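You operate a simulated robot arm through the tools that you are given. There is no shell and no other tool. Be economical: measure what you need, move in short steps, check, and stop when the job is done.

The job below is to be done with a simulated two-armed robot. You get a single attempt, and the scene is never put back.

TASK
Bed the 3.35 mm cork pad in pocket 2 and the 3.90 mm felt pad in pocket 5.
Fine: use the slot next to the yellow plate; hands clear, one press of the clamp button after each pad; then shut the air valve.
Where things are to end (x, y in the base frame): cork gripper pad within 0.02 m of [0.67, 0.86]; felt gripper pad within 0.02 m of [0.67, 0.36].

Only the result counts: the job must be done as asked and must still hold three seconds after the hand-in. Knocking over, shifting, dropping, spilling or breaking anything else fails it.

THE ROBOT
Two 7-joint arms with two-finger parallel grippers on one trunk, on a base that drives. Base frame: it is fixed to the floor where the robot stands at the start and does not move with it; the origin is under the middle of the robot, x ahead of it, y to its left, z up. Readings come in m, degrees, newtons and seconds.
The left shoulder is at the start at [0.05, 0.168, 1.082], the right one opposite. With the tool pointing down near the work surface each hand reaches from about 0.22 to 0.66 m from the robot's upright axis, wherever it stands, measured 20 degrees to its own side. Places, roughly: clamp plate [0.7, 0.6, 0.9]; pad bench air valve [0.4, -0.3, 0.7]; slot A of pocket No. 2 [0.7, 0.9, 0.8]; slot A of pocket No. 5 [0.7, 0.4, 0.8]; yellow clamp button [0.4, 0, 0.7]. Payload 1.57 kg a hand.
Tool frame (each hand has its own): the origin (TCP) lies between the finger pads and is the grasp point; the fingertips stand 0.03 m ahead of it; z points along the fingers, y is the line along which they close. Largest opening 0.08 m; finger width 0.017, thickness 0.012; the body of the gripper, 0.04 by 0.082 m, starts 0.08 m behind the TCP.
Orientation is that of the tool frame in the base frame, as [roll, pitch, yaw] about the fixed x, y, z axes, in that order (R = Rz(yaw) Ry(pitch) Rx(roll)). With the fingers straight down and closing along the base's y, the tool's x points along the base's -x, its y along +y and its z along -z.

THE INTERFACE
- The arms move only by the tool arm_command. It takes "left_increments", "right_increments" or both (then of equal length, played together; a hand with none holds still); each is one flat list of numbers, 6 for each row, row after row: the shift along the tool's x, y, z in m, then the turn, a rotation vector about the tool's x, y, z in degrees. In form: [dx, dy, dz, wx, wy, wz, dx, dy, dz, wx, wy, wz, ...]. A call has 1 to 12 rows; each row is the pose to reach, as a shift and turn from the pose commanded when the call began, along the tool's axes at that moment. "left_grip" and "right_grip" are, for a hand that has rows, the opening in per cent of the stroke, from 0 (shut) to 100 (fully open), set as the call begins (left out, the last holds). A row lasts 0.2 s, in which the tool goes at most 0.05 m and 8.6 degrees; a call with a longer step from one row to the next is refused whole, and so is a gripper value outside its range. Where a pose cannot be reached the arm comes as near as it can. A force on the tool above 40 N (or 10 N above the force at the start of the call, whichever is more), or a blocked arm, ends the call early, and 0.2 s more pass. Each finger travels about 0.045 m/s and halts on what it meets, pressing with about 39 N; the grip force reading is that of the motor and also rises with nothing between the fingers. The clock runs only during rows and for 0.2 s after the last one: add rows that repeat a pose to give the fingers time. It gives the time, the measured TCP pose, the force on the tool (base axes), the opening and the grip force at its end, in the units of the frame above (readings bear some noise), with the torque about the TCP (base axes, N m) and any sound that the robot's microphone picked up.
- Cameras (640 x 400 px; columns grow to the right, rows downward): "scene" is now at [0.1194, -0.0183, 1.2876]; the picture's right is [-0.24, -0.97, 0.00], its down [-0.68, 0.16, -0.72] and it looks along [0.70, -0.17, -0.70] (base axes); focal length 248 px, centre (320, 200). "left" rides on the left gripper at [0.072, 0.007, -0.122] in its tool frame; the picture's right is [-0.09, 1.00, 0.00], its down [-0.84, -0.08, -0.54] and it looks along [-0.54, -0.05, 0.84] (tool axes); focal length 238 px, centre (320, 200). "right" rides on the right gripper at [0.072, -0.007, -0.122] in its tool frame; the picture's right is [0.09, 1.00, 0.00], its down [-0.84, 0.08, -0.54] and it looks along [-0.54, 0.05, 0.84] (tool axes); focal length 238 px, centre (320, 200). There is no depth. A picture from a camera that has moved, and an enlarged one, comes with that camera's place and axes in the base frame and with its lens. The place of the scene camera against the robot may be out by one fixed shift of up to 0.018 m in any direction.
- grab_frame(camera): a new picture of that camera. It takes no simulated time.
- slide_trunk(by): slides the trunk up (or, below 0, down) by that many m; the arms and the scene camera ride with it, the base frame stays. It gives what a move gives, with no picture.
- roll_base(legs): drives the robot by 1 to 6 legs, each [ahead, left, turn to the left] in m, m and degrees, along the robot's own axes; the way and the turn of a leg run together, so that a leg with both is an arc; at most 1.5 m and 180 degrees a leg. The arms and the cameras ride along, it lands a little off, and it stops where it bumps. It gives what a move gives.
- aim_head(pan, tilt): turns the head with the scene camera to pan (to the left, within 80 degrees either way) and tilt (down, from -29 to 69), counted from straight ahead of the robot. It gives what a move gives.
- close_up(camera, box): a new picture of the part [left, top, right, bottom] of that camera's present view, enlarged. It takes no simulated time.
- finish_job(): hands the job in; it is judged then, once.

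Go step by step. Nothing tells you exact positions but the pictures and the camera data: compare them with the known pose of the tool, close in by small moves and look again before you grip or let go. The budget is 120 turns and 88 pictures, counting those below and the enlarged ones. Unless the task says otherwise, let go and move clear before handing in, and close with one line.

The tools are called after "Call:" by a JSON object that holds its "api" and its "payload". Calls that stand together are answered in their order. arm_command: Moves the arms, as the interface text tells. Its arguments: {"type":"object","properties":{"left_increments":{"type":"array","items":{"type":"number"}},"left_grip":{"type":"number"},"right_increments":{"type":"array","items":{"type":"number"}},"right_grip":{"type":"number"}},"required":[]} The other tools are called the same way: slide_trunk (by) slides the trunk up or down; roll_base (legs) drives the base; aim_head (pan, tilt) turns the head that bears the scene camera; grab_frame (camera) takes a picture; close_up (camera, box) takes an enlarged picture of a part of a camera's view; finish_job () hands the job in.

At the start:

```text
time: 0.0
left_tool_pos: [0.461, 0.0915, 1.0486]
left_orientation: [-179.9, 0.1, -179.9]
left_contact_force: [0.8, 0.1, -0.6]
left_moment: [0.03, 0.01, 0.0]
left_gripper_width: 0.0798
left_finger_force: 0.2
right_tool_pos: [0.4492, -0.3484, 1.0763]
right_orientation: [180.0, -0.1, 180.0]
right_contact_force: [-0.5, -0.6, 0.1]
right_moment: [0.03, -0.05, 0.0]
right_gripper_width: 0.0801
right_finger_force: 0.0
trunk travel left (down, up): [-0.25, 0.193]
robot x, y, heading: [0.0001, 0.0006, -0.0]
head pan, tilt: [-13.7, 44.1]
```

scene: 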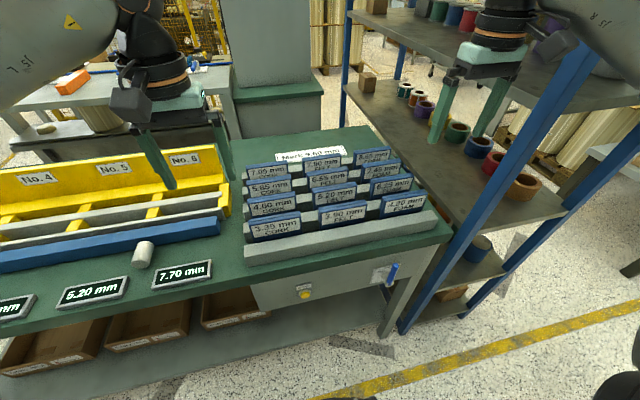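
right: 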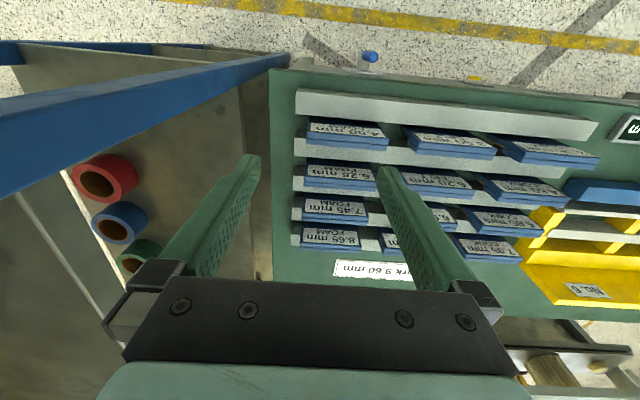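
left: 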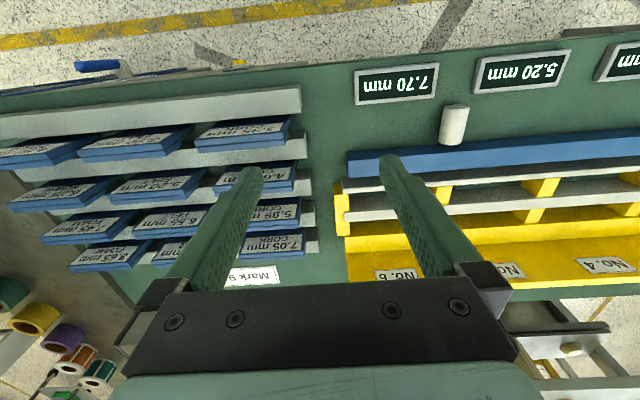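

I see the pad rack on the bench to the right, and the pockets with a yellow back plate (No. 4–6 visible) to the left. First I look at the pockets and rack more closely.

Call:
{"api": "close_up", "payload": {"camera": "scene", "box": [220, 130, 460, 310]}}

Call:
{"api": "aim_head", "payload": {"pan": 40, "tilt": 42}}

Call:
{"api": "grab_frame", "payload": {"camera": "scene"}}

```text
2.22 times, centred on (340, 220) of scene
camera zoom: at [0.1194, -0.0183, 1.2876], right [-0.24, -0.97, 0.0], down [-0.68, 0.16, -0.72], along [0.7, -0.17, -0.7], focal length 551 px, centre (276, 156)
```

zoom: 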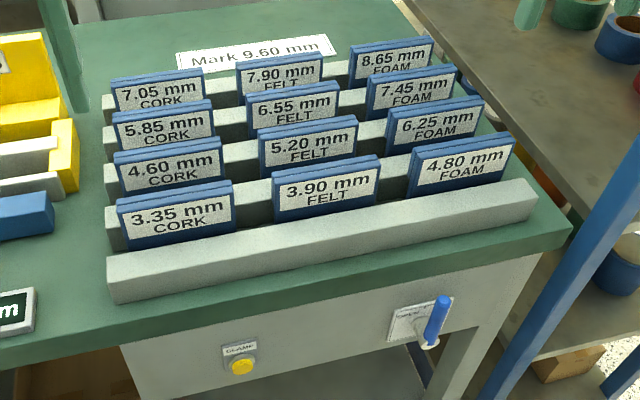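

```text
time: 1.2
left_tool_pos: [0.4631, 0.0902, 1.047]
left_orientation: [-179.9, 0.0, -179.9]
left_contact_force: [-0.2, -0.9, -0.3]
left_moment: [0.01, -0.02, -0.04]
left_gripper_width: 0.0801
left_finger_force: 0.0
right_tool_pos: [0.4495, -0.3481, 1.0763]
right_orientation: [179.9, 0.0, 180.0]
right_contact_force: [0.6, 0.3, 0.0]
right_moment: [-0.06, 0.03, 0.0]
right_gripper_width: 0.0801
right_finger_force: 0.0
trunk travel left (down, up): [-0.25, 0.193]
robot x, y, heading: [-0.0027, -0.0021, -0.4]
head pan, tilt: [40.0, 42.0]
```

```text
83 pictures are left
camera scene: at [0.1038, 0.0548, 1.2907], right [0.64, -0.77, 0.0], down [-0.51, -0.43, -0.74], along [0.57, 0.48, -0.67], focal length 248 px, centre (320, 200)
```

scene: 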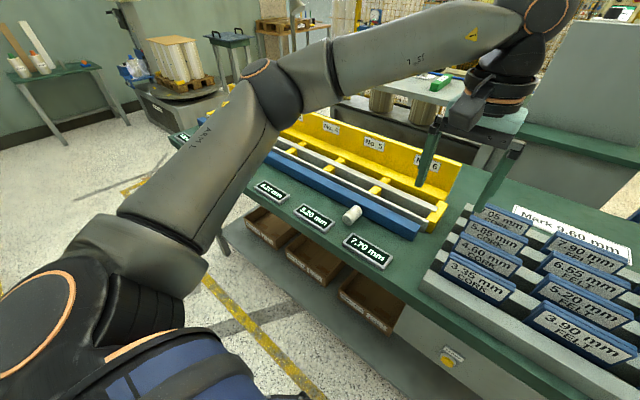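

The rack and the fixture are visible, but the arm blocks part of the view. I'll enlarge the fixture from both cameras.

Call:
{"api": "close_up", "payload": {"camera": "scene", "box": [250, 100, 470, 280]}}

Call:
{"api": "close_up", "payload": {"camera": "left", "box": [320, 40, 640, 320]}}

```text
2.22 times, centred on (360, 190) of scene
camera zoom: at [0.1038, 0.0548, 1.2907], right [0.64, -0.77, 0.0], down [-0.51, -0.43, -0.74], along [0.57, 0.48, -0.67], focal length 551 px, centre (231, 222)
```

zoom: 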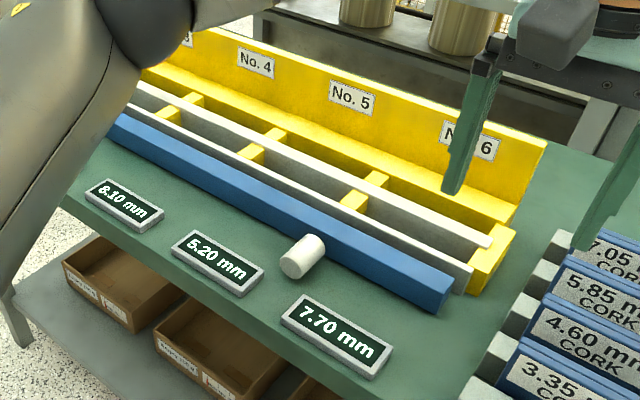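

```text
1.43 times, centred on (480, 180) of left
camera zoom: at [0.3906, 0.097, 1.1698], right [0.09, 1.0, 0.0], down [0.84, -0.08, 0.54], along [0.54, -0.05, -0.84], focal length 340 px, centre (91, 229)
```

zoom: 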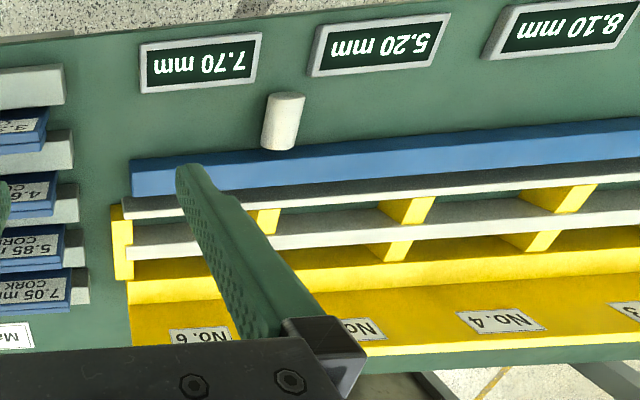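

The fixture has a blue front bar, two grey bars with yellow dividers, and the yellow numbered back plate. I'll drive left and a bit ahead to see it well.

Call:
{"api": "roll_base", "payload": {"legs": [[0.0, 0.45, 0]]}}

Call:
{"api": "aim_head", "payload": {"pan": 0, "tilt": 45}}

Call:
{"api": "grab_frame", "payload": {"camera": "scene"}}

Call:
{"api": "grab_frame", "payload": {"camera": "left"}}

Call:
{"api": "grab_frame", "payload": {"camera": "right"}}

```text
time: 4.0
left_tool_pos: [0.4634, 0.5512, 1.0473]
left_orientation: [-179.9, 0.0, 180.0]
left_contact_force: [0.2, 0.6, 0.5]
left_moment: [-0.03, 0.01, 0.0]
left_gripper_width: 0.0799
left_finger_force: 0.0
right_tool_pos: [0.4482, 0.1116, 1.0763]
right_orientation: [180.0, 0.0, 180.0]
right_contact_force: [0.0, 0.1, 0.2]
right_moment: [-0.01, -0.02, -0.02]
right_gripper_width: 0.08
right_finger_force: 0.2
trunk travel left (down, up): [-0.25, 0.193]
robot x, y, heading: [-0.0016, 0.4584, -0.2]
head pan, tilt: [40.0, 42.0]
```

```text
time: 5.1
left_tool_pos: [0.463, 0.5514, 1.0484]
left_orientation: [-180.0, 0.0, -180.0]
left_contact_force: [0.9, -0.2, 1.1]
left_moment: [0.02, 0.0, 0.0]
left_gripper_width: 0.08
left_finger_force: 0.0
right_tool_pos: [0.4481, 0.1134, 1.0752]
right_orientation: [-180.0, 0.0, 180.0]
right_contact_force: [-0.5, -0.2, -0.3]
right_moment: [-0.02, 0.01, 0.0]
right_gripper_width: 0.08
right_finger_force: 0.2
trunk travel left (down, up): [-0.25, 0.193]
robot x, y, heading: [0.0022, 0.4605, -0.1]
head pan, tilt: [0.0, 45.0]
```

```text
80 pictures are left
camera scene: at [0.1214, 0.4627, 1.2864], right [0.0, -1.0, 0.0], down [-0.71, 0.0, -0.71], along [0.71, 0.0, -0.71], focal length 248 px, centre (320, 200)
```

scene: 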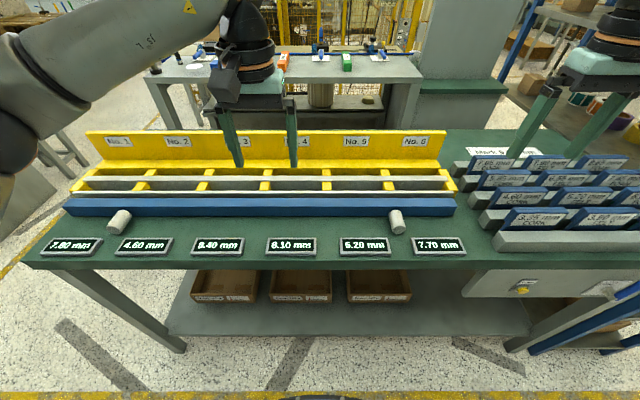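

```text
79 pictures are left
camera left: at [0.3911, 0.558, 1.1698], right [0.09, 1.0, 0.0], down [0.84, -0.08, 0.54], along [0.54, -0.05, -0.84], focal length 238 px, centre (320, 200)
```

left: 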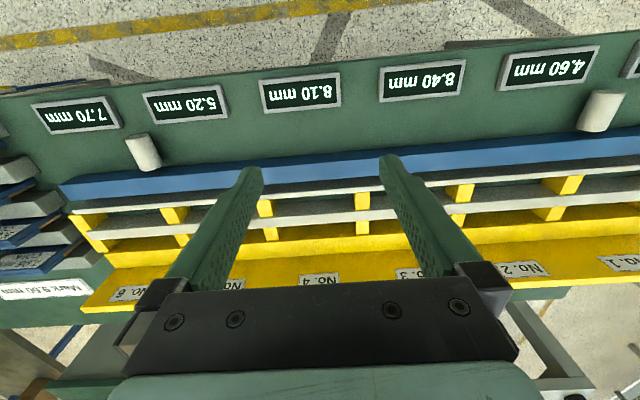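

```text
78 pictures are left
camera right: at [0.3758, 0.1056, 1.1992], right [-0.09, 1.0, 0.0], down [0.84, 0.08, 0.54], along [0.54, 0.05, -0.84], focal length 238 px, centre (320, 200)
```

right: 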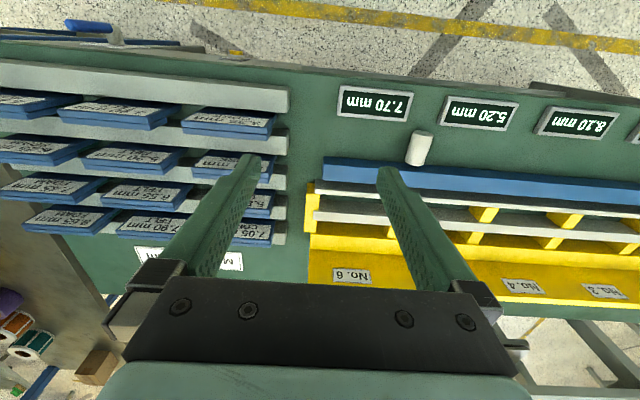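

Both slot rows are clearly visible; the far row, between the second grey bar and the yellow plate, is the wanted one. I'll enlarge it.

Call:
{"api": "close_up", "payload": {"camera": "scene", "box": [60, 125, 270, 260]}}

Call:
{"api": "close_up", "payload": {"camera": "scene", "box": [260, 125, 470, 260]}}

Call:
{"api": "close_up", "payload": {"camera": "left", "box": [400, 80, 640, 300]}}

```text
2.96 times, centred on (165, 192) of scene
camera zoom: at [0.1214, 0.4627, 1.2864], right [0.0, -1.0, 0.0], down [-0.71, 0.0, -0.71], along [0.71, 0.0, -0.71], focal length 735 px, centre (779, 222)
```

zoom: 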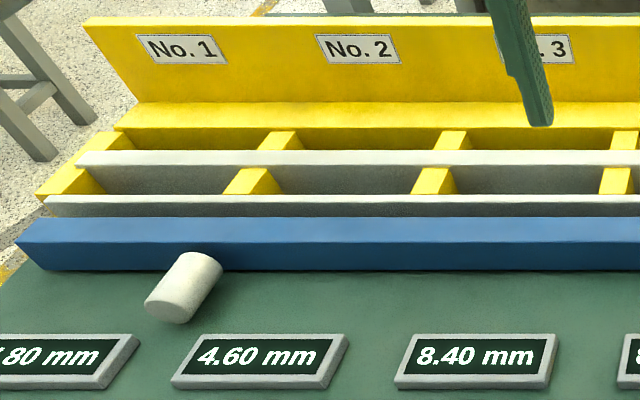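

```text
2.96 times, centred on (365, 192) of scene
camera zoom: at [0.1214, 0.4627, 1.2864], right [0.0, -1.0, 0.0], down [-0.71, 0.0, -0.71], along [0.71, 0.0, -0.71], focal length 735 px, centre (187, 222)
```

zoom: 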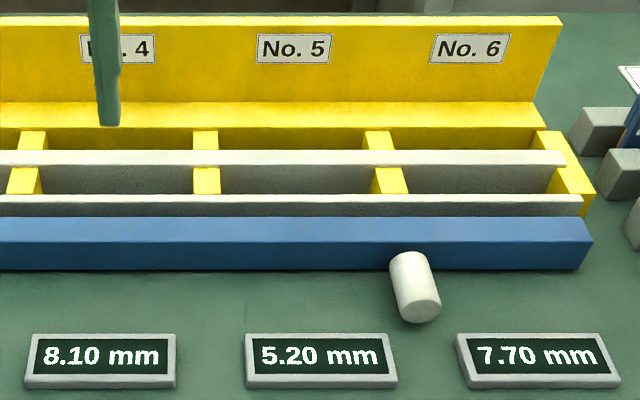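

```text
1.82 times, centred on (520, 190) of left
camera zoom: at [0.3911, 0.558, 1.1698], right [0.09, 1.0, 0.0], down [0.84, -0.08, 0.54], along [0.54, -0.05, -0.84], focal length 433 px, centre (-44, 218)
```

zoom: 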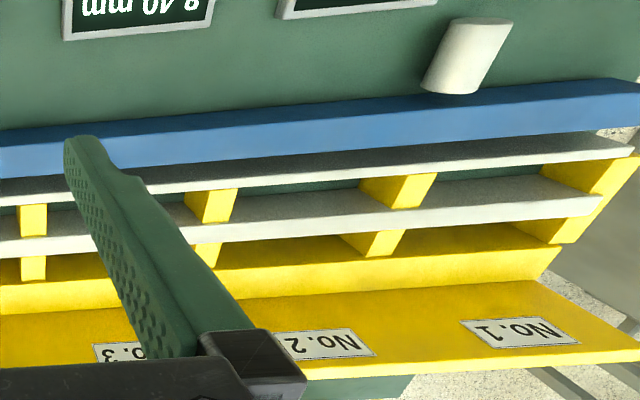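

The wanted slot spans roughly x 0.64–0.68 with tops near z 0.84–0.86, and the fingers must close along x. I drive back toward the rack and turn the left tool by 90°.

Call:
{"api": "roll_base", "payload": {"legs": [[0.0, -0.56, 0]]}}

Call:
{"api": "arm_command", "payload": {"left_increments": [0, 0, 0, 0, 0, -8.5, 0, 0, 0, 0, 0, -17, 0, 0, 0, 0, 0, -25.5, 0, 0, 0, 0, 0, -34, 0, 0, 0, 0, 0, -42.5, 0, 0, 0, 0, 0, -51, 0, 0, 0, 0, 0, -59.5, 0, 0, 0, 0, 0, -68, 0, 0, 0, 0, 0, -76.5, 0, 0, 0, 0, 0, -85, 0, 0, 0, 0, 0, -90, 0, 0, 0, 0, 0, -90]}}

Call:
{"api": "grab_frame", "payload": {"camera": "left"}}

Call:
{"api": "grab_frame", "payload": {"camera": "scene"}}

```text
time: 8.1
left_tool_pos: [0.4604, 0.0116, 1.0487]
left_orientation: [180.0, 0.0, 179.8]
left_contact_force: [0.3, 0.3, -0.7]
left_moment: [-0.02, 0.01, -0.01]
left_gripper_width: 0.08
left_finger_force: 0.1
right_tool_pos: [0.4463, -0.4221, 1.0743]
right_orientation: [-179.4, -0.2, -179.0]
right_contact_force: [-0.7, 0.0, -1.0]
right_moment: [0.02, 0.04, 0.03]
right_gripper_width: 0.0799
right_finger_force: 0.0
trunk travel left (down, up): [-0.25, 0.193]
robot x, y, heading: [-0.001, -0.076, -0.1]
head pan, tilt: [0.0, 45.0]
stopped in leg 1: the robot was blocked; the commanded pose is now the measured one
```

```text
time: 10.7
left_tool_pos: [0.4605, 0.0113, 1.0481]
left_orientation: [-179.9, -0.1, -90.1]
left_contact_force: [-0.5, 1.1, 0.4]
left_moment: [-0.02, 0.01, 0.04]
left_gripper_width: 0.0799
left_finger_force: 0.1
right_tool_pos: [0.4458, -0.4228, 1.0758]
right_orientation: [-179.4, -0.2, -179.1]
right_contact_force: [-1.0, 0.0, 0.8]
right_moment: [0.02, 0.0, 0.01]
right_gripper_width: 0.0799
right_finger_force: 0.0
trunk travel left (down, up): [-0.25, 0.193]
robot x, y, heading: [-0.0023, -0.0786, -0.3]
head pan, tilt: [0.0, 45.0]
```

```text
74 pictures are left
camera left: at [0.4537, -0.0598, 1.1706], right [-1.0, 0.09, 0.0], down [0.08, 0.84, 0.54], along [0.05, 0.54, -0.84], focal length 238 px, centre (320, 200)
```

left: 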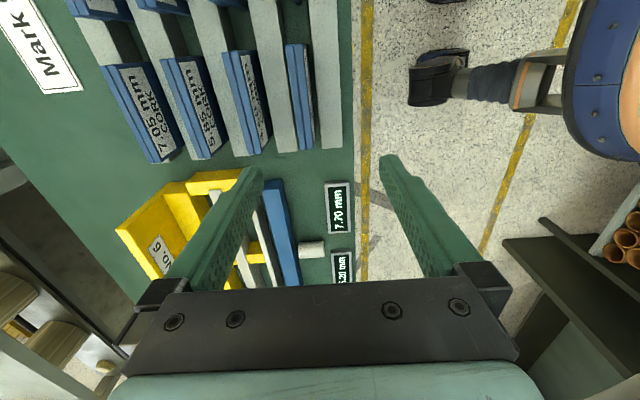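

```text
73 pictures are left
camera scene: at [0.1184, -0.0759, 1.2865], right [0.0, -1.0, 0.0], down [-0.71, 0.0, -0.71], along [0.71, 0.0, -0.71], focal length 248 px, centre (320, 200)
```

scene: 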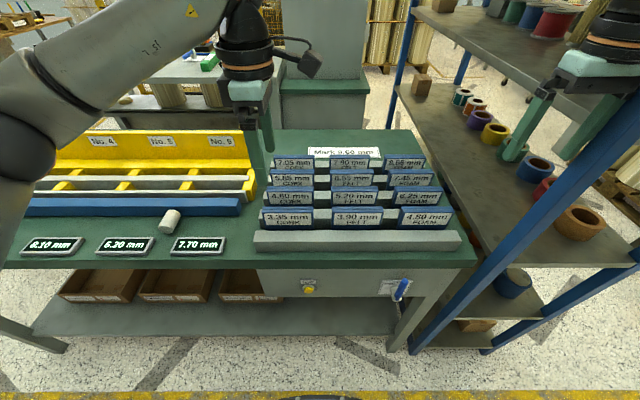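

The drive stopped because the right hand touched the shelf; contact forces are now near zero. I move away from it and pull the right hand in.

Call:
{"api": "roll_base", "payload": {"legs": [[0.0, 0.05, 0]]}}

Call:
{"api": "arm_command", "payload": {"right_increments": [0.02, 0.03, 0, 0, 0, 0, 0.04, 0.06, 0, 0, 0, 0, 0.06, 0.09, 0, 0, 0, 0, 0.08, 0.11, 0, 0, 0, 0]}}

Call:
{"api": "grab_frame", "payload": {"camera": "right"}}

Call:
{"api": "close_up", "payload": {"camera": "scene", "box": [240, 140, 470, 310]}}

```text
time: 11.6
left_tool_pos: [0.462, 0.061, 1.0491]
left_orientation: [180.0, 0.0, -90.0]
left_contact_force: [0.5, 0.6, 0.1]
left_moment: [-0.02, 0.01, 0.01]
left_gripper_width: 0.0799
left_finger_force: 0.0
right_tool_pos: [0.4451, -0.3733, 1.0734]
right_orientation: [-179.4, -0.2, -179.2]
right_contact_force: [0.4, 1.2, 0.6]
right_moment: [0.0, -0.01, 0.03]
right_gripper_width: 0.0798
right_finger_force: 0.2
trunk travel left (down, up): [-0.25, 0.193]
robot x, y, heading: [-0.0035, -0.0258, -0.3]
head pan, tilt: [0.0, 45.0]
```

```text
time: 12.6
left_tool_pos: [0.4614, 0.0613, 1.0486]
left_orientation: [180.0, 0.0, -90.1]
left_contact_force: [-0.2, 0.2, -0.4]
left_moment: [0.01, -0.01, -0.02]
left_gripper_width: 0.08
left_finger_force: 0.1
right_tool_pos: [0.3625, -0.265, 1.075]
right_orientation: [-179.5, -0.4, -179.2]
right_contact_force: [-0.1, -0.2, 0.2]
right_moment: [0.01, 0.04, 0.0]
right_gripper_width: 0.08
right_finger_force: 0.0
trunk travel left (down, up): [-0.25, 0.193]
robot x, y, heading: [-0.0012, -0.0276, -0.1]
head pan, tilt: [0.0, 45.0]
```

```text
72 pictures are left
camera right: at [0.2905, -0.2717, 1.199], right [-0.11, 0.99, -0.01], down [0.84, 0.09, 0.54], along [0.53, 0.05, -0.84], focal length 238 px, centre (320, 200)
```

right: 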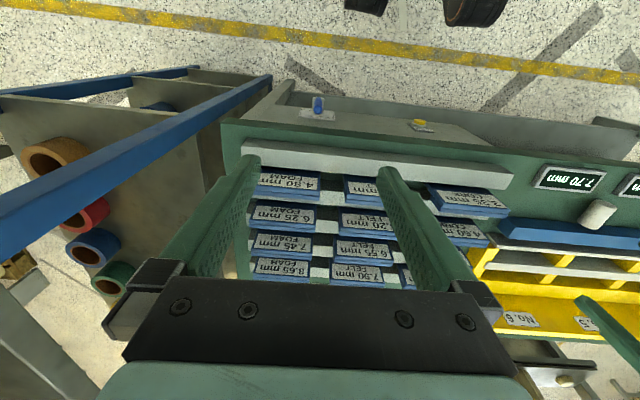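

```text
2.35 times, centred on (355, 225) of scene
camera zoom: at [0.1198, -0.0276, 1.2864], right [0.0, -1.0, 0.0], down [-0.71, 0.0, -0.71], along [0.71, 0.0, -0.71], focal length 584 px, centre (238, 141)
```

zoom: 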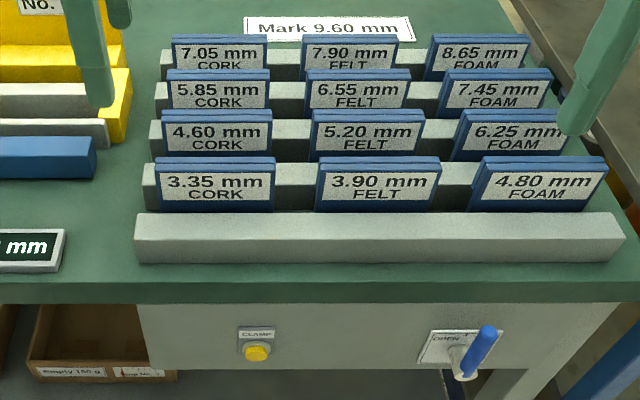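

The cork pad is around (0.49, -0.005) and the rack gives room between rows. I move the left hand above it and look.

Call:
{"api": "arm_command", "payload": {"left_increments": [0.033, -0.013, 0.02, 0, 0, 0, 0.066, -0.027, 0.045, 0, 0, 0, 0.066, -0.027, 0.07, 0, 0, 0, 0.066, -0.027, 0.07, 0, 0, 0]}}

Call:
{"api": "grab_frame", "payload": {"camera": "left"}}

Call:
{"api": "close_up", "payload": {"camera": "scene", "box": [260, 170, 380, 250]}}

```text
time: 13.6
left_tool_pos: [0.4901, -0.0042, 0.9763]
left_orientation: [-179.9, -0.1, -90.1]
left_contact_force: [-0.9, 0.1, -0.5]
left_moment: [0.0, -0.03, 0.02]
left_gripper_width: 0.0799
left_finger_force: 0.0
right_tool_pos: [0.3616, -0.2645, 1.0751]
right_orientation: [-179.5, -0.3, -179.1]
right_contact_force: [0.5, 0.7, 0.2]
right_moment: [-0.01, 0.02, -0.05]
right_gripper_width: 0.0802
right_finger_force: 0.0
trunk travel left (down, up): [-0.25, 0.193]
robot x, y, heading: [-0.002, -0.0289, -0.4]
head pan, tilt: [0.0, 45.0]
```

```text
70 pictures are left
camera left: at [0.4833, -0.0763, 1.0982], right [-1.0, 0.09, 0.0], down [0.08, 0.84, 0.54], along [0.05, 0.54, -0.84], focal length 238 px, centre (320, 200)
```

left: 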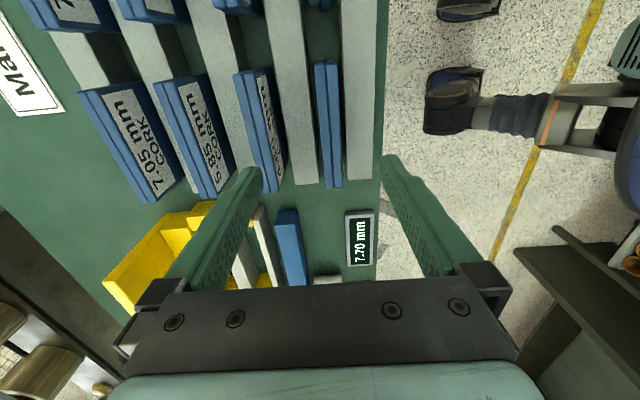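

```text
5.00 times, centred on (320, 210) of scene
camera zoom: at [0.1199, -0.0277, 1.2864], right [0.0, -1.0, 0.0], down [-0.71, 0.0, -0.71], along [0.71, 0.0, -0.71], focal length 1241 px, centre (320, 150)
```

zoom: 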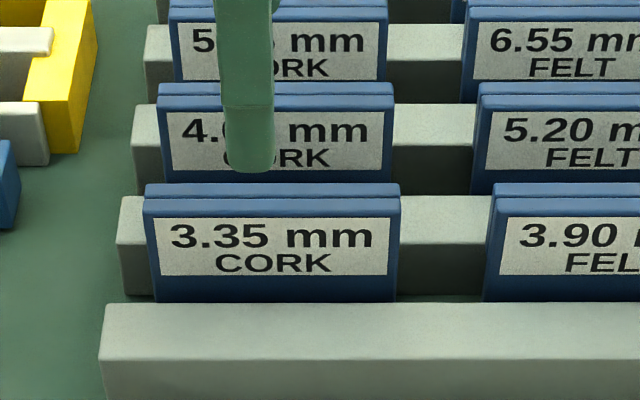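

The pad's top edge is near z≈0.89, centre (0.481, −0.013), about 0.107 wide and 17 mm thick including both blue layers. I centre over it and go lower.

Call:
{"api": "arm_command", "payload": {"left_increments": [0.009, 0.009, 0.018, 0, 0, 0, 0.009, 0.009, 0.036, 0, 0, 0, 0.009, 0.009, 0.036, 0, 0, 0]}}

Call:
{"api": "grab_frame", "payload": {"camera": "left"}}

Call:
{"api": "close_up", "payload": {"camera": "scene", "box": [260, 150, 380, 250]}}

```text
time: 14.4
left_tool_pos: [0.4802, -0.0147, 0.9416]
left_orientation: [179.9, 0.0, -90.1]
left_contact_force: [0.1, -0.4, 0.1]
left_moment: [-0.02, -0.01, -0.01]
left_gripper_width: 0.0799
left_finger_force: 0.0
right_tool_pos: [0.3629, -0.2647, 1.0752]
right_orientation: [-179.5, -0.3, -179.1]
right_contact_force: [-0.6, 0.0, 0.2]
right_moment: [0.02, -0.02, 0.03]
right_gripper_width: 0.0801
right_finger_force: 0.0
trunk travel left (down, up): [-0.25, 0.193]
robot x, y, heading: [0.0001, -0.0315, -0.1]
head pan, tilt: [0.0, 45.0]
```

```text
68 pictures are left
camera left: at [0.4736, -0.086, 1.0633], right [-1.0, 0.09, 0.0], down [0.08, 0.84, 0.54], along [0.05, 0.54, -0.84], focal length 238 px, centre (320, 200)
```

left: 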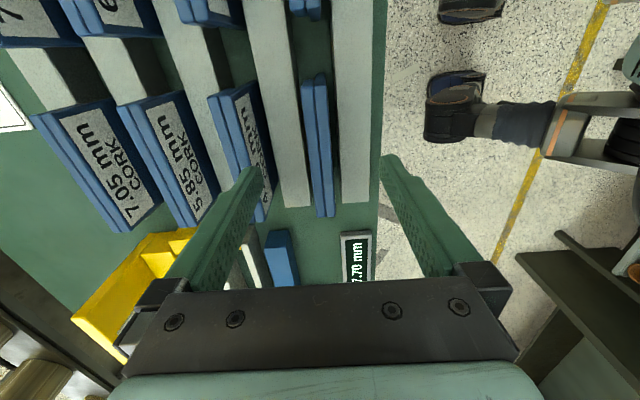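

```text
4.00 times, centred on (320, 200) of scene
camera zoom: at [0.1199, -0.0277, 1.2864], right [0.0, -1.0, 0.0], down [-0.71, 0.0, -0.71], along [0.71, 0.0, -0.71], focal length 992 px, centre (320, 200)
```

zoom: 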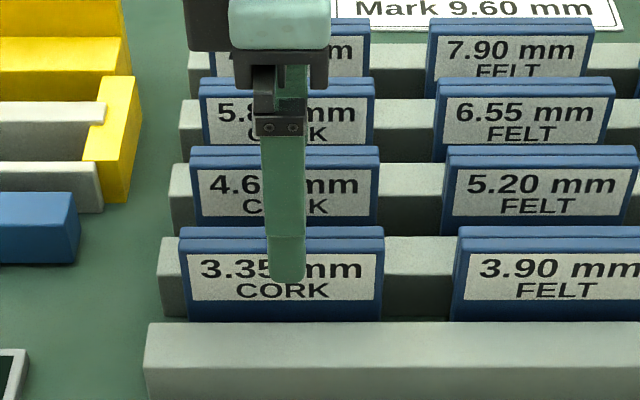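

The hand is centred in x. I narrow the opening and descend to grip only the top of the pad.

Call:
{"api": "arm_command", "payload": {"left_increments": [0, 0, 0, 0, 0, 0, 0, 0, 0, 0, 0, 0, 0, 0, 0, 0, 0, 0, 0, 0, 0.02, 0, 0, 0, 0, 0, 0.035, 0, 0, 0, 0, 0, 0.047, 0, 0, 0, 0, 0, 0.047, 0, 0, 0], "left_grip": 50}}

Call:
{"api": "grab_frame", "payload": {"camera": "left"}}

Call:
{"api": "close_up", "payload": {"camera": "scene", "box": [260, 150, 380, 250]}}

```text
time: 16.0
left_tool_pos: [0.479, -0.0136, 0.8939]
left_orientation: [180.0, 0.1, -90.1]
left_contact_force: [0.1, 0.6, 0.0]
left_moment: [-0.02, -0.02, 0.03]
left_gripper_width: 0.0401
left_finger_force: 0.0
right_tool_pos: [0.3634, -0.2662, 1.075]
right_orientation: [-179.5, -0.3, -179.2]
right_contact_force: [0.0, -0.6, 0.4]
right_moment: [-0.01, 0.0, -0.02]
right_gripper_width: 0.08
right_finger_force: 0.1
trunk travel left (down, up): [-0.25, 0.193]
robot x, y, heading: [0.002, -0.0305, 0.0]
head pan, tilt: [0.0, 45.0]
```

```text
66 pictures are left
camera left: at [0.4722, -0.0863, 1.0165], right [-1.0, 0.09, 0.0], down [0.08, 0.84, 0.54], along [0.05, 0.54, -0.84], focal length 238 px, centre (320, 200)
```

left: 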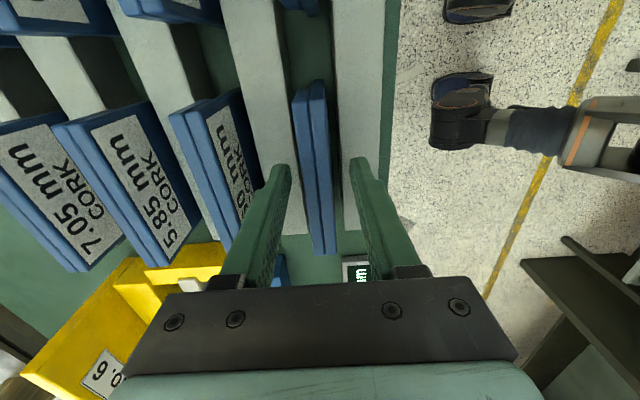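

```text
4.00 times, centred on (320, 200) of scene
camera zoom: at [0.1199, -0.0277, 1.2864], right [0.0, -1.0, 0.0], down [-0.71, 0.0, -0.71], along [0.71, 0.0, -0.71], focal length 992 px, centre (320, 200)
```

zoom: 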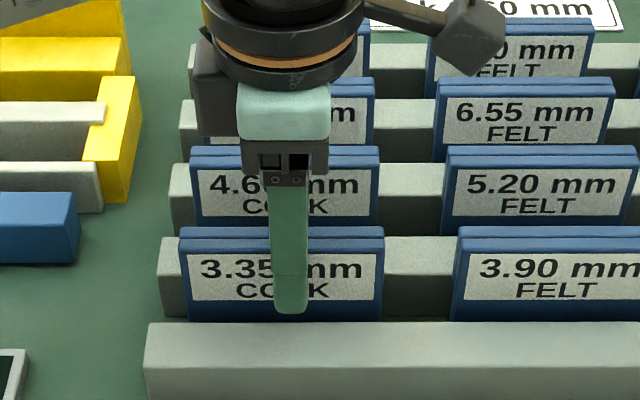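

The pad sits between the fingers with about 30 mm overlap. I close the grip and then lift slightly.

Call:
{"api": "arm_command", "payload": {"left_increments": [0, 0, 0, 0, 0, 0, 0, 0, 0, 0, 0, 0, 0, 0, 0, 0, 0, 0, 0, 0, 0, 0, 0, 0], "left_grip": 0}}

Call:
{"api": "arm_command", "payload": {"left_increments": [0, 0, -0.01, 0, 0, 0, 0, 0, -0.03, 0, 0, 0, 0, 0, -0.06, 0, 0, 0, 0, 0, -0.1, 0, 0, 0, 0, 0, -0.14, 0, 0, 0, 0, 0, -0.14, 0, 0, 0]}}

Call:
{"api": "grab_frame", "payload": {"camera": "left"}}

Call:
{"api": "grab_frame", "payload": {"camera": "scene"}}

```text
time: 17.0
left_tool_pos: [0.4785, -0.0151, 0.8956]
left_orientation: [-179.9, 0.0, -90.1]
left_contact_force: [0.4, -0.4, 0.3]
left_moment: [-0.01, -0.01, -0.01]
left_gripper_width: 0.0173
left_finger_force: 32.0
right_tool_pos: [0.3639, -0.2667, 1.0757]
right_orientation: [-179.6, -0.4, -179.1]
right_contact_force: [0.3, -0.8, 0.0]
right_moment: [-0.03, 0.01, 0.01]
right_gripper_width: 0.08
right_finger_force: 0.1
trunk travel left (down, up): [-0.25, 0.193]
robot x, y, heading: [0.0019, -0.0307, -0.3]
head pan, tilt: [0.0, 45.0]
```

```text
time: 18.4
left_tool_pos: [0.4817, -0.0128, 1.0349]
left_orientation: [-180.0, 0.0, -90.1]
left_contact_force: [0.2, 0.0, -0.6]
left_moment: [0.01, 0.02, -0.01]
left_gripper_width: 0.0171
left_finger_force: 31.9
right_tool_pos: [0.3639, -0.2659, 1.0747]
right_orientation: [-179.6, -0.4, -179.1]
right_contact_force: [0.6, -0.7, 0.4]
right_moment: [0.07, 0.01, 0.01]
right_gripper_width: 0.0801
right_finger_force: 0.1
trunk travel left (down, up): [-0.25, 0.193]
robot x, y, heading: [-0.0002, -0.029, -0.4]
head pan, tilt: [0.0, 45.0]
```

```text
64 pictures are left
camera left: at [0.4747, -0.0849, 1.1563], right [-1.0, 0.09, 0.0], down [0.08, 0.84, 0.54], along [0.05, 0.54, -0.84], focal length 238 px, centre (320, 200)
```

left: 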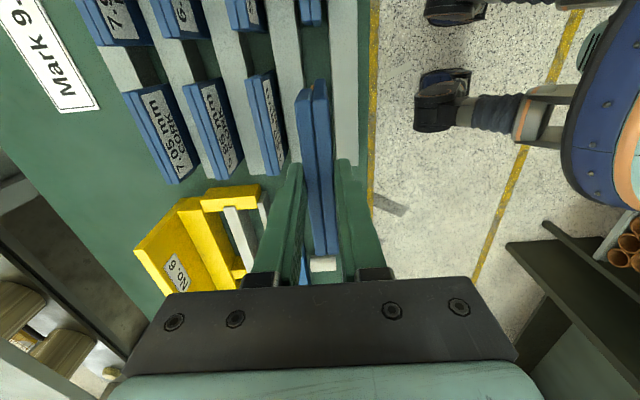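

```text
63 pictures are left
camera scene: at [0.1201, -0.0276, 1.2863], right [0.0, -1.0, 0.0], down [-0.71, 0.0, -0.71], along [0.71, 0.0, -0.71], focal length 248 px, centre (320, 200)
```

scene: 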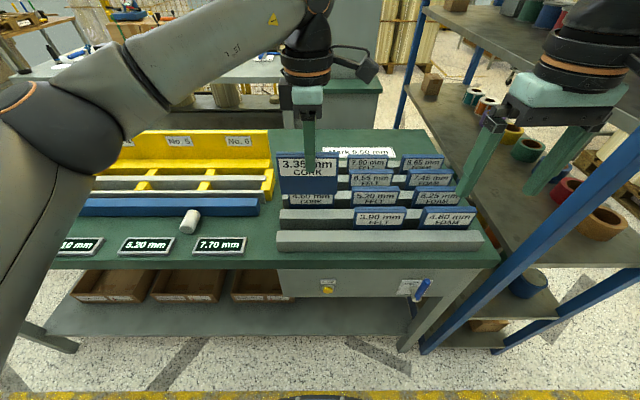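

The cork pad is held (17 mm body) and clear of the rack. I drive left to face pocket 2, then a little ahead.

Call:
{"api": "roll_base", "payload": {"legs": [[0.0, 0.68, 0], [0.06, 0, 0]]}}

Call:
{"api": "grab_frame", "payload": {"camera": "scene"}}

```text
time: 22.8
left_tool_pos: [0.5426, 0.671, 1.0342]
left_orientation: [-180.0, 0.0, -89.7]
left_contact_force: [-0.1, -0.3, -1.4]
left_moment: [-0.01, -0.03, 0.0]
left_gripper_width: 0.0169
left_finger_force: 32.6
right_tool_pos: [0.4255, 0.4184, 1.0748]
right_orientation: [-179.5, -0.4, -178.8]
right_contact_force: [-0.7, -0.3, 0.2]
right_moment: [0.02, -0.01, 0.02]
right_gripper_width: 0.0799
right_finger_force: 0.0
trunk travel left (down, up): [-0.25, 0.193]
robot x, y, heading: [0.0614, 0.655, 0.1]
head pan, tilt: [0.0, 45.0]
```

```text
62 pictures are left
camera scene: at [0.1808, 0.6543, 1.2862], right [0.0, -1.0, 0.0], down [-0.71, 0.0, -0.71], along [0.71, 0.0, -0.71], focal length 248 px, centre (320, 200)
```

scene: 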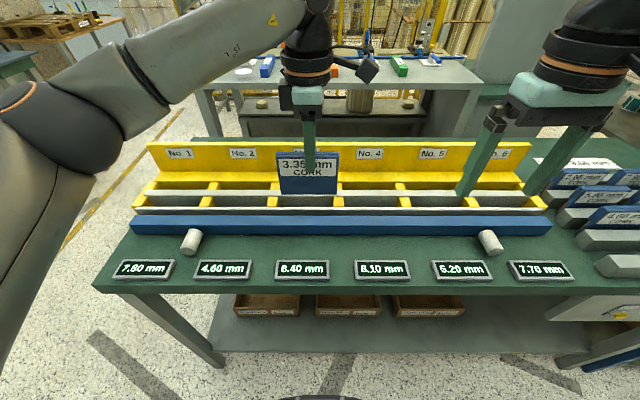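

Pocket 2 is left of the held pad. I move the hand to y≈0.856, still high, and look at the slot.

Call:
{"api": "arm_command", "payload": {"left_increments": [-0.045, -0.015, 0, 0, 0, 0, -0.09, -0.03, 0, 0, 0, 0, -0.135, -0.045, 0, 0, 0, 0, -0.185, -0.06, 0, 0, 0, 0, -0.185, -0.06, 0, 0, 0, 0]}}

Call:
{"api": "close_up", "payload": {"camera": "scene", "box": [130, 90, 350, 250]}}

Call:
{"api": "grab_frame", "payload": {"camera": "left"}}

```text
refused: row 4 steps farther than a row can; nothing moved
```

```text
2.50 times, centred on (240, 170) of scene
camera zoom: at [0.1808, 0.6543, 1.2862], right [0.0, -1.0, 0.0], down [-0.71, 0.0, -0.71], along [0.71, 0.0, -0.71], focal length 620 px, centre (520, 275)
```

zoom: 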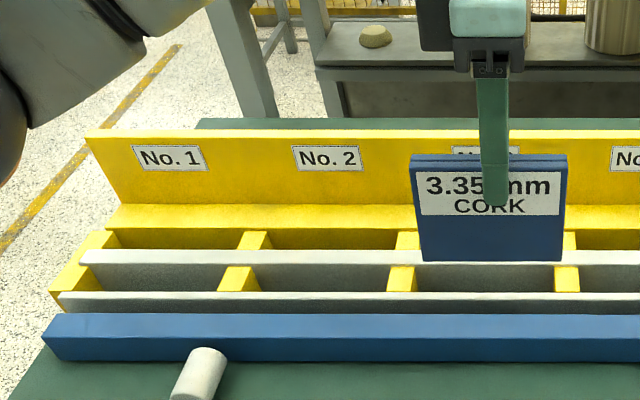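

```text
60 pictures are left
camera left: at [0.5357, 0.5992, 1.1556], right [-1.0, 0.09, 0.0], down [0.07, 0.84, 0.54], along [0.05, 0.54, -0.84], focal length 238 px, centre (320, 200)
```

left: 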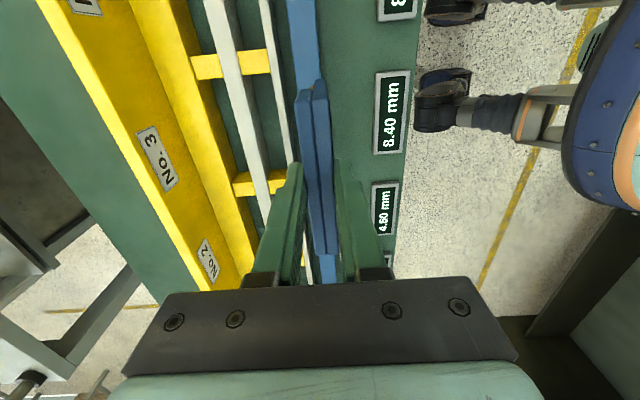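

The slot's top opening spans about x 0.65–0.68 here, wide enough for the 17 mm pad. I move to y 0.856 in smaller steps.

Call:
{"api": "arm_command", "payload": {"left_increments": [-0.04, -0.02, 0, 0, 0, 0, -0.08, -0.04, 0, 0, 0, 0, -0.12, -0.06, 0, 0, 0, 0, -0.16, -0.075, 0, 0, 0, 0, -0.185, -0.075, 0, 0, 0, 0, -0.185, -0.075, 0, 0, 0, 0]}}

Call:
{"api": "close_up", "payload": {"camera": "scene", "box": [130, 90, 350, 250]}}

Call:
{"api": "grab_frame", "payload": {"camera": "left"}}

```text
time: 24.2
left_tool_pos: [0.6141, 0.8582, 1.0328]
left_orientation: [180.0, 0.0, -89.8]
left_contact_force: [0.8, 0.5, -0.4]
left_moment: [0.01, 0.04, -0.01]
left_gripper_width: 0.0171
left_finger_force: 32.2
right_tool_pos: [0.4245, 0.4186, 1.075]
right_orientation: [-179.5, -0.4, -178.8]
right_contact_force: [0.1, 0.2, -0.8]
right_moment: [-0.02, 0.02, 0.01]
right_gripper_width: 0.0799
right_finger_force: 0.0
trunk travel left (down, up): [-0.25, 0.193]
robot x, y, heading: [0.0565, 0.6503, 0.3]
head pan, tilt: [0.0, 45.0]
```

```text
2.50 times, centred on (240, 170) of scene
camera zoom: at [0.1801, 0.6543, 1.2863], right [0.0, -1.0, 0.0], down [-0.71, 0.0, -0.71], along [0.71, 0.0, -0.71], focal length 620 px, centre (520, 275)
```

zoom: 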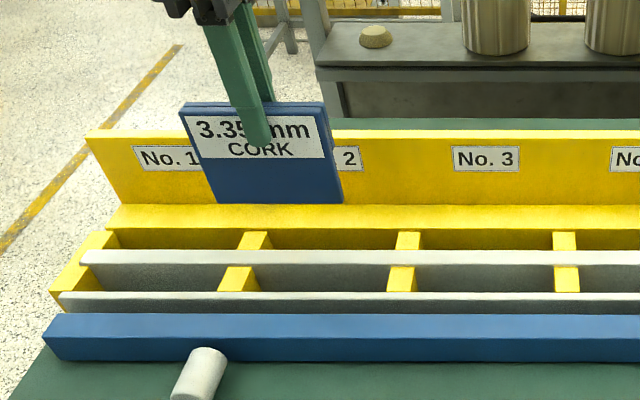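

```text
58 pictures are left
camera left: at [0.6081, 0.7868, 1.1555], right [-1.0, 0.09, 0.0], down [0.07, 0.84, 0.54], along [0.05, 0.54, -0.84], focal length 238 px, centre (320, 200)
```

left: 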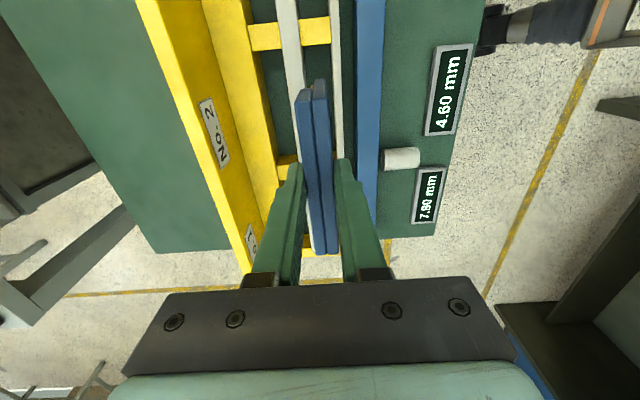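

Both sightings put the slot centre at x≈0.667. I shift over it and descend part-way before checking again.

Call:
{"api": "arm_command", "payload": {"left_increments": [0.002, -0.025, 0, 0, 0, 0, 0.002, -0.053, 0, 0, 0, 0, 0.002, -0.053, 0.03, 0, 0, 0, 0.002, -0.053, 0.055, 0, 0, 0, 0.002, -0.053, 0.055, 0, 0, 0]}}

Call:
{"api": "close_up", "payload": {"camera": "scene", "box": [150, 110, 330, 240]}}

Call:
{"api": "grab_frame", "payload": {"camera": "left"}}

```text
time: 25.4
left_tool_pos: [0.6688, 0.8541, 0.9787]
left_orientation: [179.9, 0.0, -89.8]
left_contact_force: [-0.3, -0.3, -0.7]
left_moment: [0.02, -0.02, -0.02]
left_gripper_width: 0.0171
left_finger_force: 32.5
left hand out of reach, approached as far as the arm can: row 2
right_tool_pos: [0.4251, 0.4178, 1.0752]
right_orientation: [-179.6, -0.3, -178.8]
right_contact_force: [1.3, 0.4, -0.4]
right_moment: [-0.02, -0.03, -0.01]
right_gripper_width: 0.08
right_finger_force: 0.0
trunk travel left (down, up): [-0.25, 0.193]
robot x, y, heading: [0.0585, 0.654, 0.3]
head pan, tilt: [0.0, 45.0]
```

```text
3.08 times, centred on (240, 175) of scene
camera zoom: at [0.1801, 0.6543, 1.2864], right [0.0, -1.0, 0.0], down [-0.71, 0.0, -0.71], along [0.71, 0.0, -0.71], focal length 764 px, centre (566, 277)
```

zoom: 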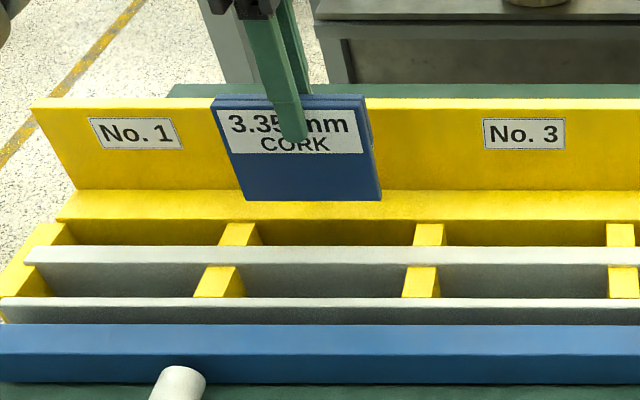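

```text
56 pictures are left
camera left: at [0.6618, 0.7827, 1.1001], right [-1.0, 0.09, 0.0], down [0.07, 0.84, 0.54], along [0.05, 0.54, -0.84], focal length 238 px, centre (320, 200)
```

left: 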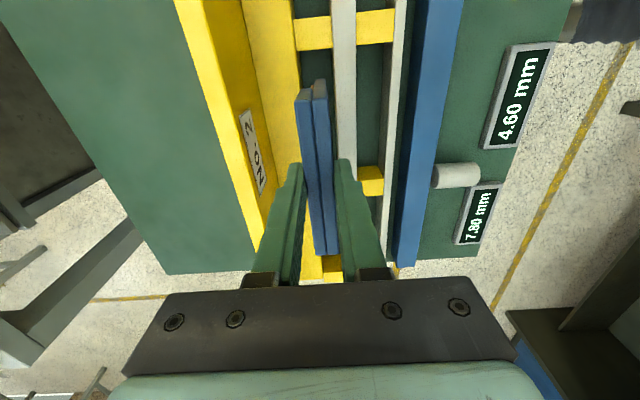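

Relative to the dividers the pad sits about 5 mm too far left, so I correct and lower it until just above the bed.

Call:
{"api": "arm_command", "payload": {"left_increments": [0.005, 0, 0, 0, 0, 0, 0.005, 0, 0.02, 0, 0, 0, 0.005, 0, 0.04, 0, 0, 0, 0.005, 0, 0.055, 0, 0, 0, 0.005, 0, 0.068, 0, 0, 0, 0.005, 0, 0.078, 0, 0, 0, 0.005, 0, 0.078, 0, 0, 0]}}

Call:
{"api": "close_up", "payload": {"camera": "scene", "box": [150, 110, 330, 240]}}

Call:
{"api": "grab_frame", "payload": {"camera": "left"}}

```text
time: 27.0
left_tool_pos: [0.6684, 0.8485, 0.9005]
left_orientation: [180.0, 0.0, -89.8]
left_contact_force: [-0.5, -0.5, -0.8]
left_moment: [0.03, -0.03, 0.04]
left_gripper_width: 0.017
left_finger_force: 32.6
right_tool_pos: [0.4243, 0.418, 1.0744]
right_orientation: [-179.5, -0.3, -178.9]
right_contact_force: [0.2, 0.9, -0.2]
right_moment: [0.0, -0.02, -0.01]
right_gripper_width: 0.0801
right_finger_force: 0.1
trunk travel left (down, up): [-0.25, 0.193]
robot x, y, heading: [0.0571, 0.6548, 0.2]
head pan, tilt: [0.0, 45.0]
```

```text
3.08 times, centred on (240, 175) of scene
camera zoom: at [0.1801, 0.6543, 1.2863], right [0.0, -1.0, 0.0], down [-0.71, 0.0, -0.71], along [0.71, 0.0, -0.71], focal length 764 px, centre (566, 277)
```

zoom: 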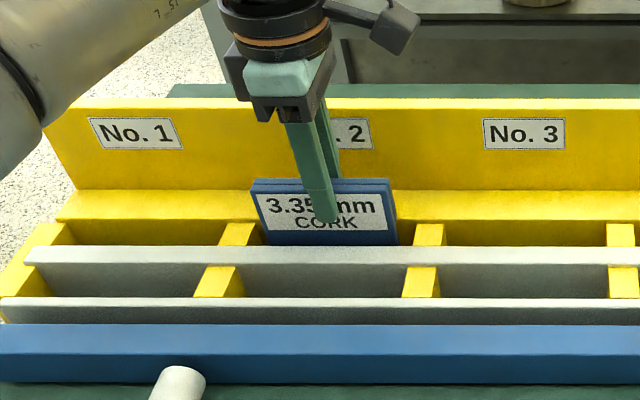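

```text
54 pictures are left
camera left: at [0.6621, 0.7767, 1.0219], right [-1.0, 0.09, 0.0], down [0.07, 0.84, 0.54], along [0.05, 0.54, -0.84], focal length 238 px, centre (320, 200)
```

left: 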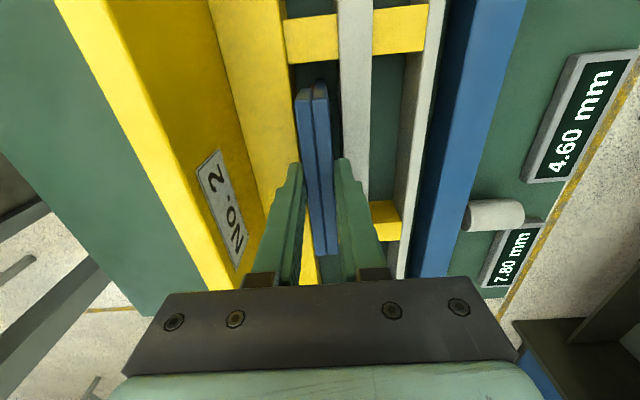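

The pad is in the slot with no force, but closer to the left divider. I shift 7 mm to the right and lower gently to contact.

Call:
{"api": "arm_command", "payload": {"left_increments": [0.004, 0, 0, 0, 0, 0, 0.007, 0, 0, 0, 0, 0, 0.007, 0, 0.003, 0, 0, 0, 0.007, 0, 0.005, 0, 0, 0, 0.007, 0, 0.007, 0, 0, 0, 0.007, 0, 0.007, 0, 0, 0]}}

Call:
{"api": "close_up", "payload": {"camera": "scene", "box": [190, 140, 310, 220]}}

```text
time: 28.4
left_tool_pos: [0.6698, 0.8423, 0.895]
left_orientation: [-179.9, 0.0, -89.8]
left_contact_force: [1.0, 0.4, 3.8]
left_moment: [0.04, -0.03, 0.0]
left_gripper_width: 0.0172
left_finger_force: 32.1
right_tool_pos: [0.4253, 0.4176, 1.0754]
right_orientation: [-179.5, -0.2, -178.8]
right_contact_force: [-0.3, -0.1, -0.3]
right_moment: [-0.01, 0.01, 0.0]
right_gripper_width: 0.0799
right_finger_force: 0.1
trunk travel left (down, up): [-0.25, 0.193]
robot x, y, heading: [0.0592, 0.6558, 0.3]
head pan, tilt: [0.0, 45.0]
```

```text
5.00 times, centred on (250, 180) of scene
camera zoom: at [0.1798, 0.6542, 1.2865], right [0.0, -1.0, 0.0], down [-0.71, 0.0, -0.71], along [0.71, 0.0, -0.71], focal length 1241 px, centre (670, 300)
```

zoom: 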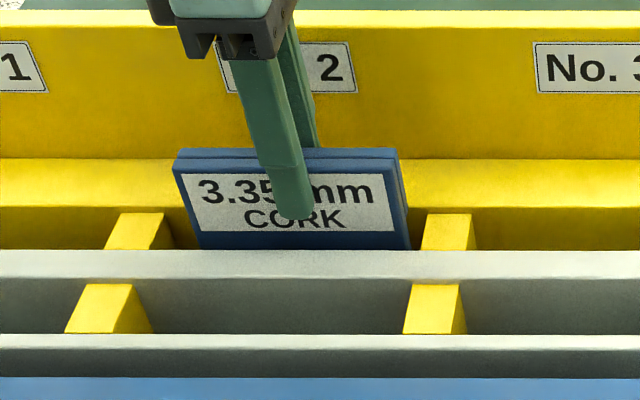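

The bed is touched. Seen enlarged, the pad is now ~4 mm too far right; I lift 4 mm, shift back 5 mm, reseat and then open.

Call:
{"api": "arm_command", "payload": {"left_increments": [0, 0, -0.004, 0, 0, 0, -0.003, 0, -0.004, 0, 0, 0, -0.005, 0, -0.004, 0, 0, 0, -0.005, 0, -0.002, 0, 0, 0, -0.005, 0, -0.0005, 0, 0, 0, -0.005, 0, -0.0005, 0, 0, 0]}}

Call:
{"api": "close_up", "payload": {"camera": "scene", "box": [190, 140, 310, 220]}}

```text
time: 29.8
left_tool_pos: [0.6685, 0.8476, 0.8946]
left_orientation: [-179.9, 0.0, -89.9]
left_contact_force: [0.0, 0.2, -0.6]
left_moment: [0.02, 0.0, 0.0]
left_gripper_width: 0.0175
left_finger_force: 32.1
right_tool_pos: [0.4243, 0.4174, 1.0733]
right_orientation: [-179.5, -0.2, -178.8]
right_contact_force: [-0.7, 0.2, 1.5]
right_moment: [-0.02, 0.02, 0.02]
right_gripper_width: 0.0801
right_finger_force: 0.1
trunk travel left (down, up): [-0.25, 0.193]
robot x, y, heading: [0.0557, 0.6536, 0.5]
head pan, tilt: [0.0, 45.0]
```

```text
5.00 times, centred on (250, 180) of scene
camera zoom: at [0.1801, 0.6543, 1.2863], right [0.0, -1.0, 0.0], down [-0.71, 0.0, -0.71], along [0.71, 0.0, -0.71], focal length 1241 px, centre (670, 300)
```

zoom: 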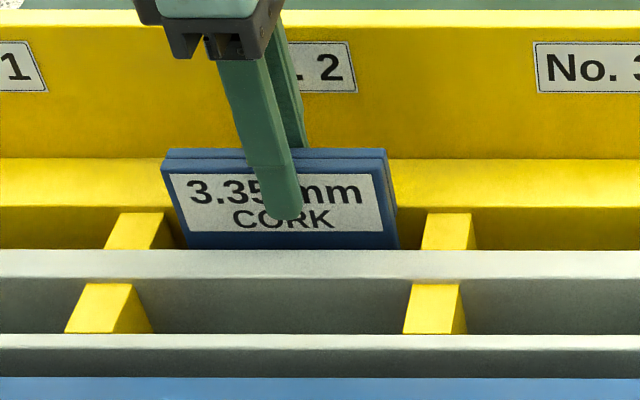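

The pad is centred between the dividers and resting on the floor. I open the fingers modestly, then rise straight up.

Call:
{"api": "arm_command", "payload": {"left_increments": [0, 0, 0, 0, 0, 0, 0, 0, 0, 0, 0, 0, 0, 0, 0, 0, 0, 0], "left_grip": 40}}

Call:
{"api": "arm_command", "payload": {"left_increments": [0, 0, -0.01, 0, 0, 0, 0, 0, -0.03, 0, 0, 0, 0, 0, -0.06, 0, 0, 0, 0, 0, -0.1, 0, 0, 0, 0, 0, -0.12, 0, 0, 0]}}

Call:
{"api": "close_up", "payload": {"camera": "scene", "box": [170, 120, 350, 240]}}

Call:
{"api": "grab_frame", "payload": {"camera": "left"}}

```text
time: 30.6
left_tool_pos: [0.6682, 0.8477, 0.8949]
left_orientation: [-180.0, 0.0, -89.9]
left_contact_force: [0.1, -0.6, 1.4]
left_moment: [0.0, 0.01, -0.05]
left_gripper_width: 0.032
left_finger_force: 0.1
right_tool_pos: [0.4252, 0.4183, 1.0752]
right_orientation: [-179.6, -0.3, -178.7]
right_contact_force: [-0.5, -0.9, 0.6]
right_moment: [0.02, 0.04, 0.02]
right_gripper_width: 0.0802
right_finger_force: 0.0
trunk travel left (down, up): [-0.25, 0.193]
robot x, y, heading: [0.0601, 0.6528, 0.3]
head pan, tilt: [0.0, 45.0]
```

```text
time: 31.8
left_tool_pos: [0.6694, 0.8483, 1.0171]
left_orientation: [180.0, -0.1, -89.8]
left_contact_force: [-0.7, 0.2, -0.6]
left_moment: [-0.03, -0.01, -0.02]
left_gripper_width: 0.0318
left_finger_force: 0.0
right_tool_pos: [0.4244, 0.4177, 1.0745]
right_orientation: [-179.4, -0.3, -178.7]
right_contact_force: [-0.5, 0.0, 0.3]
right_moment: [-0.01, 0.03, -0.02]
right_gripper_width: 0.0802
right_finger_force: 0.1
trunk travel left (down, up): [-0.25, 0.193]
robot x, y, heading: [0.058, 0.6531, -0.3]
head pan, tilt: [0.0, 45.0]
```

```text
3.33 times, centred on (260, 180) of scene
camera zoom: at [0.1799, 0.6541, 1.2863], right [0.0, -1.0, 0.0], down [-0.71, 0.0, -0.71], along [0.71, 0.0, -0.71], focal length 827 px, centre (520, 267)
```

zoom: 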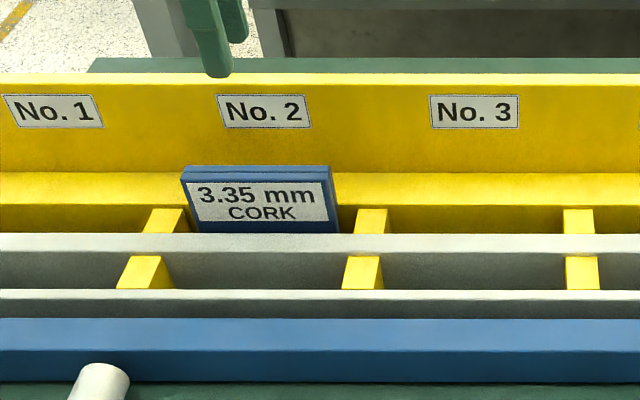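

```text
50 pictures are left
camera left: at [0.6623, 0.7762, 1.1384], right [-1.0, 0.09, 0.0], down [0.07, 0.84, 0.54], along [0.05, 0.54, -0.84], focal length 238 px, centre (320, 200)
```

left: 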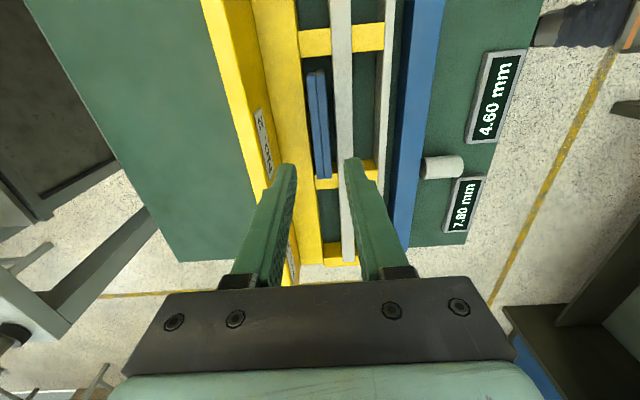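

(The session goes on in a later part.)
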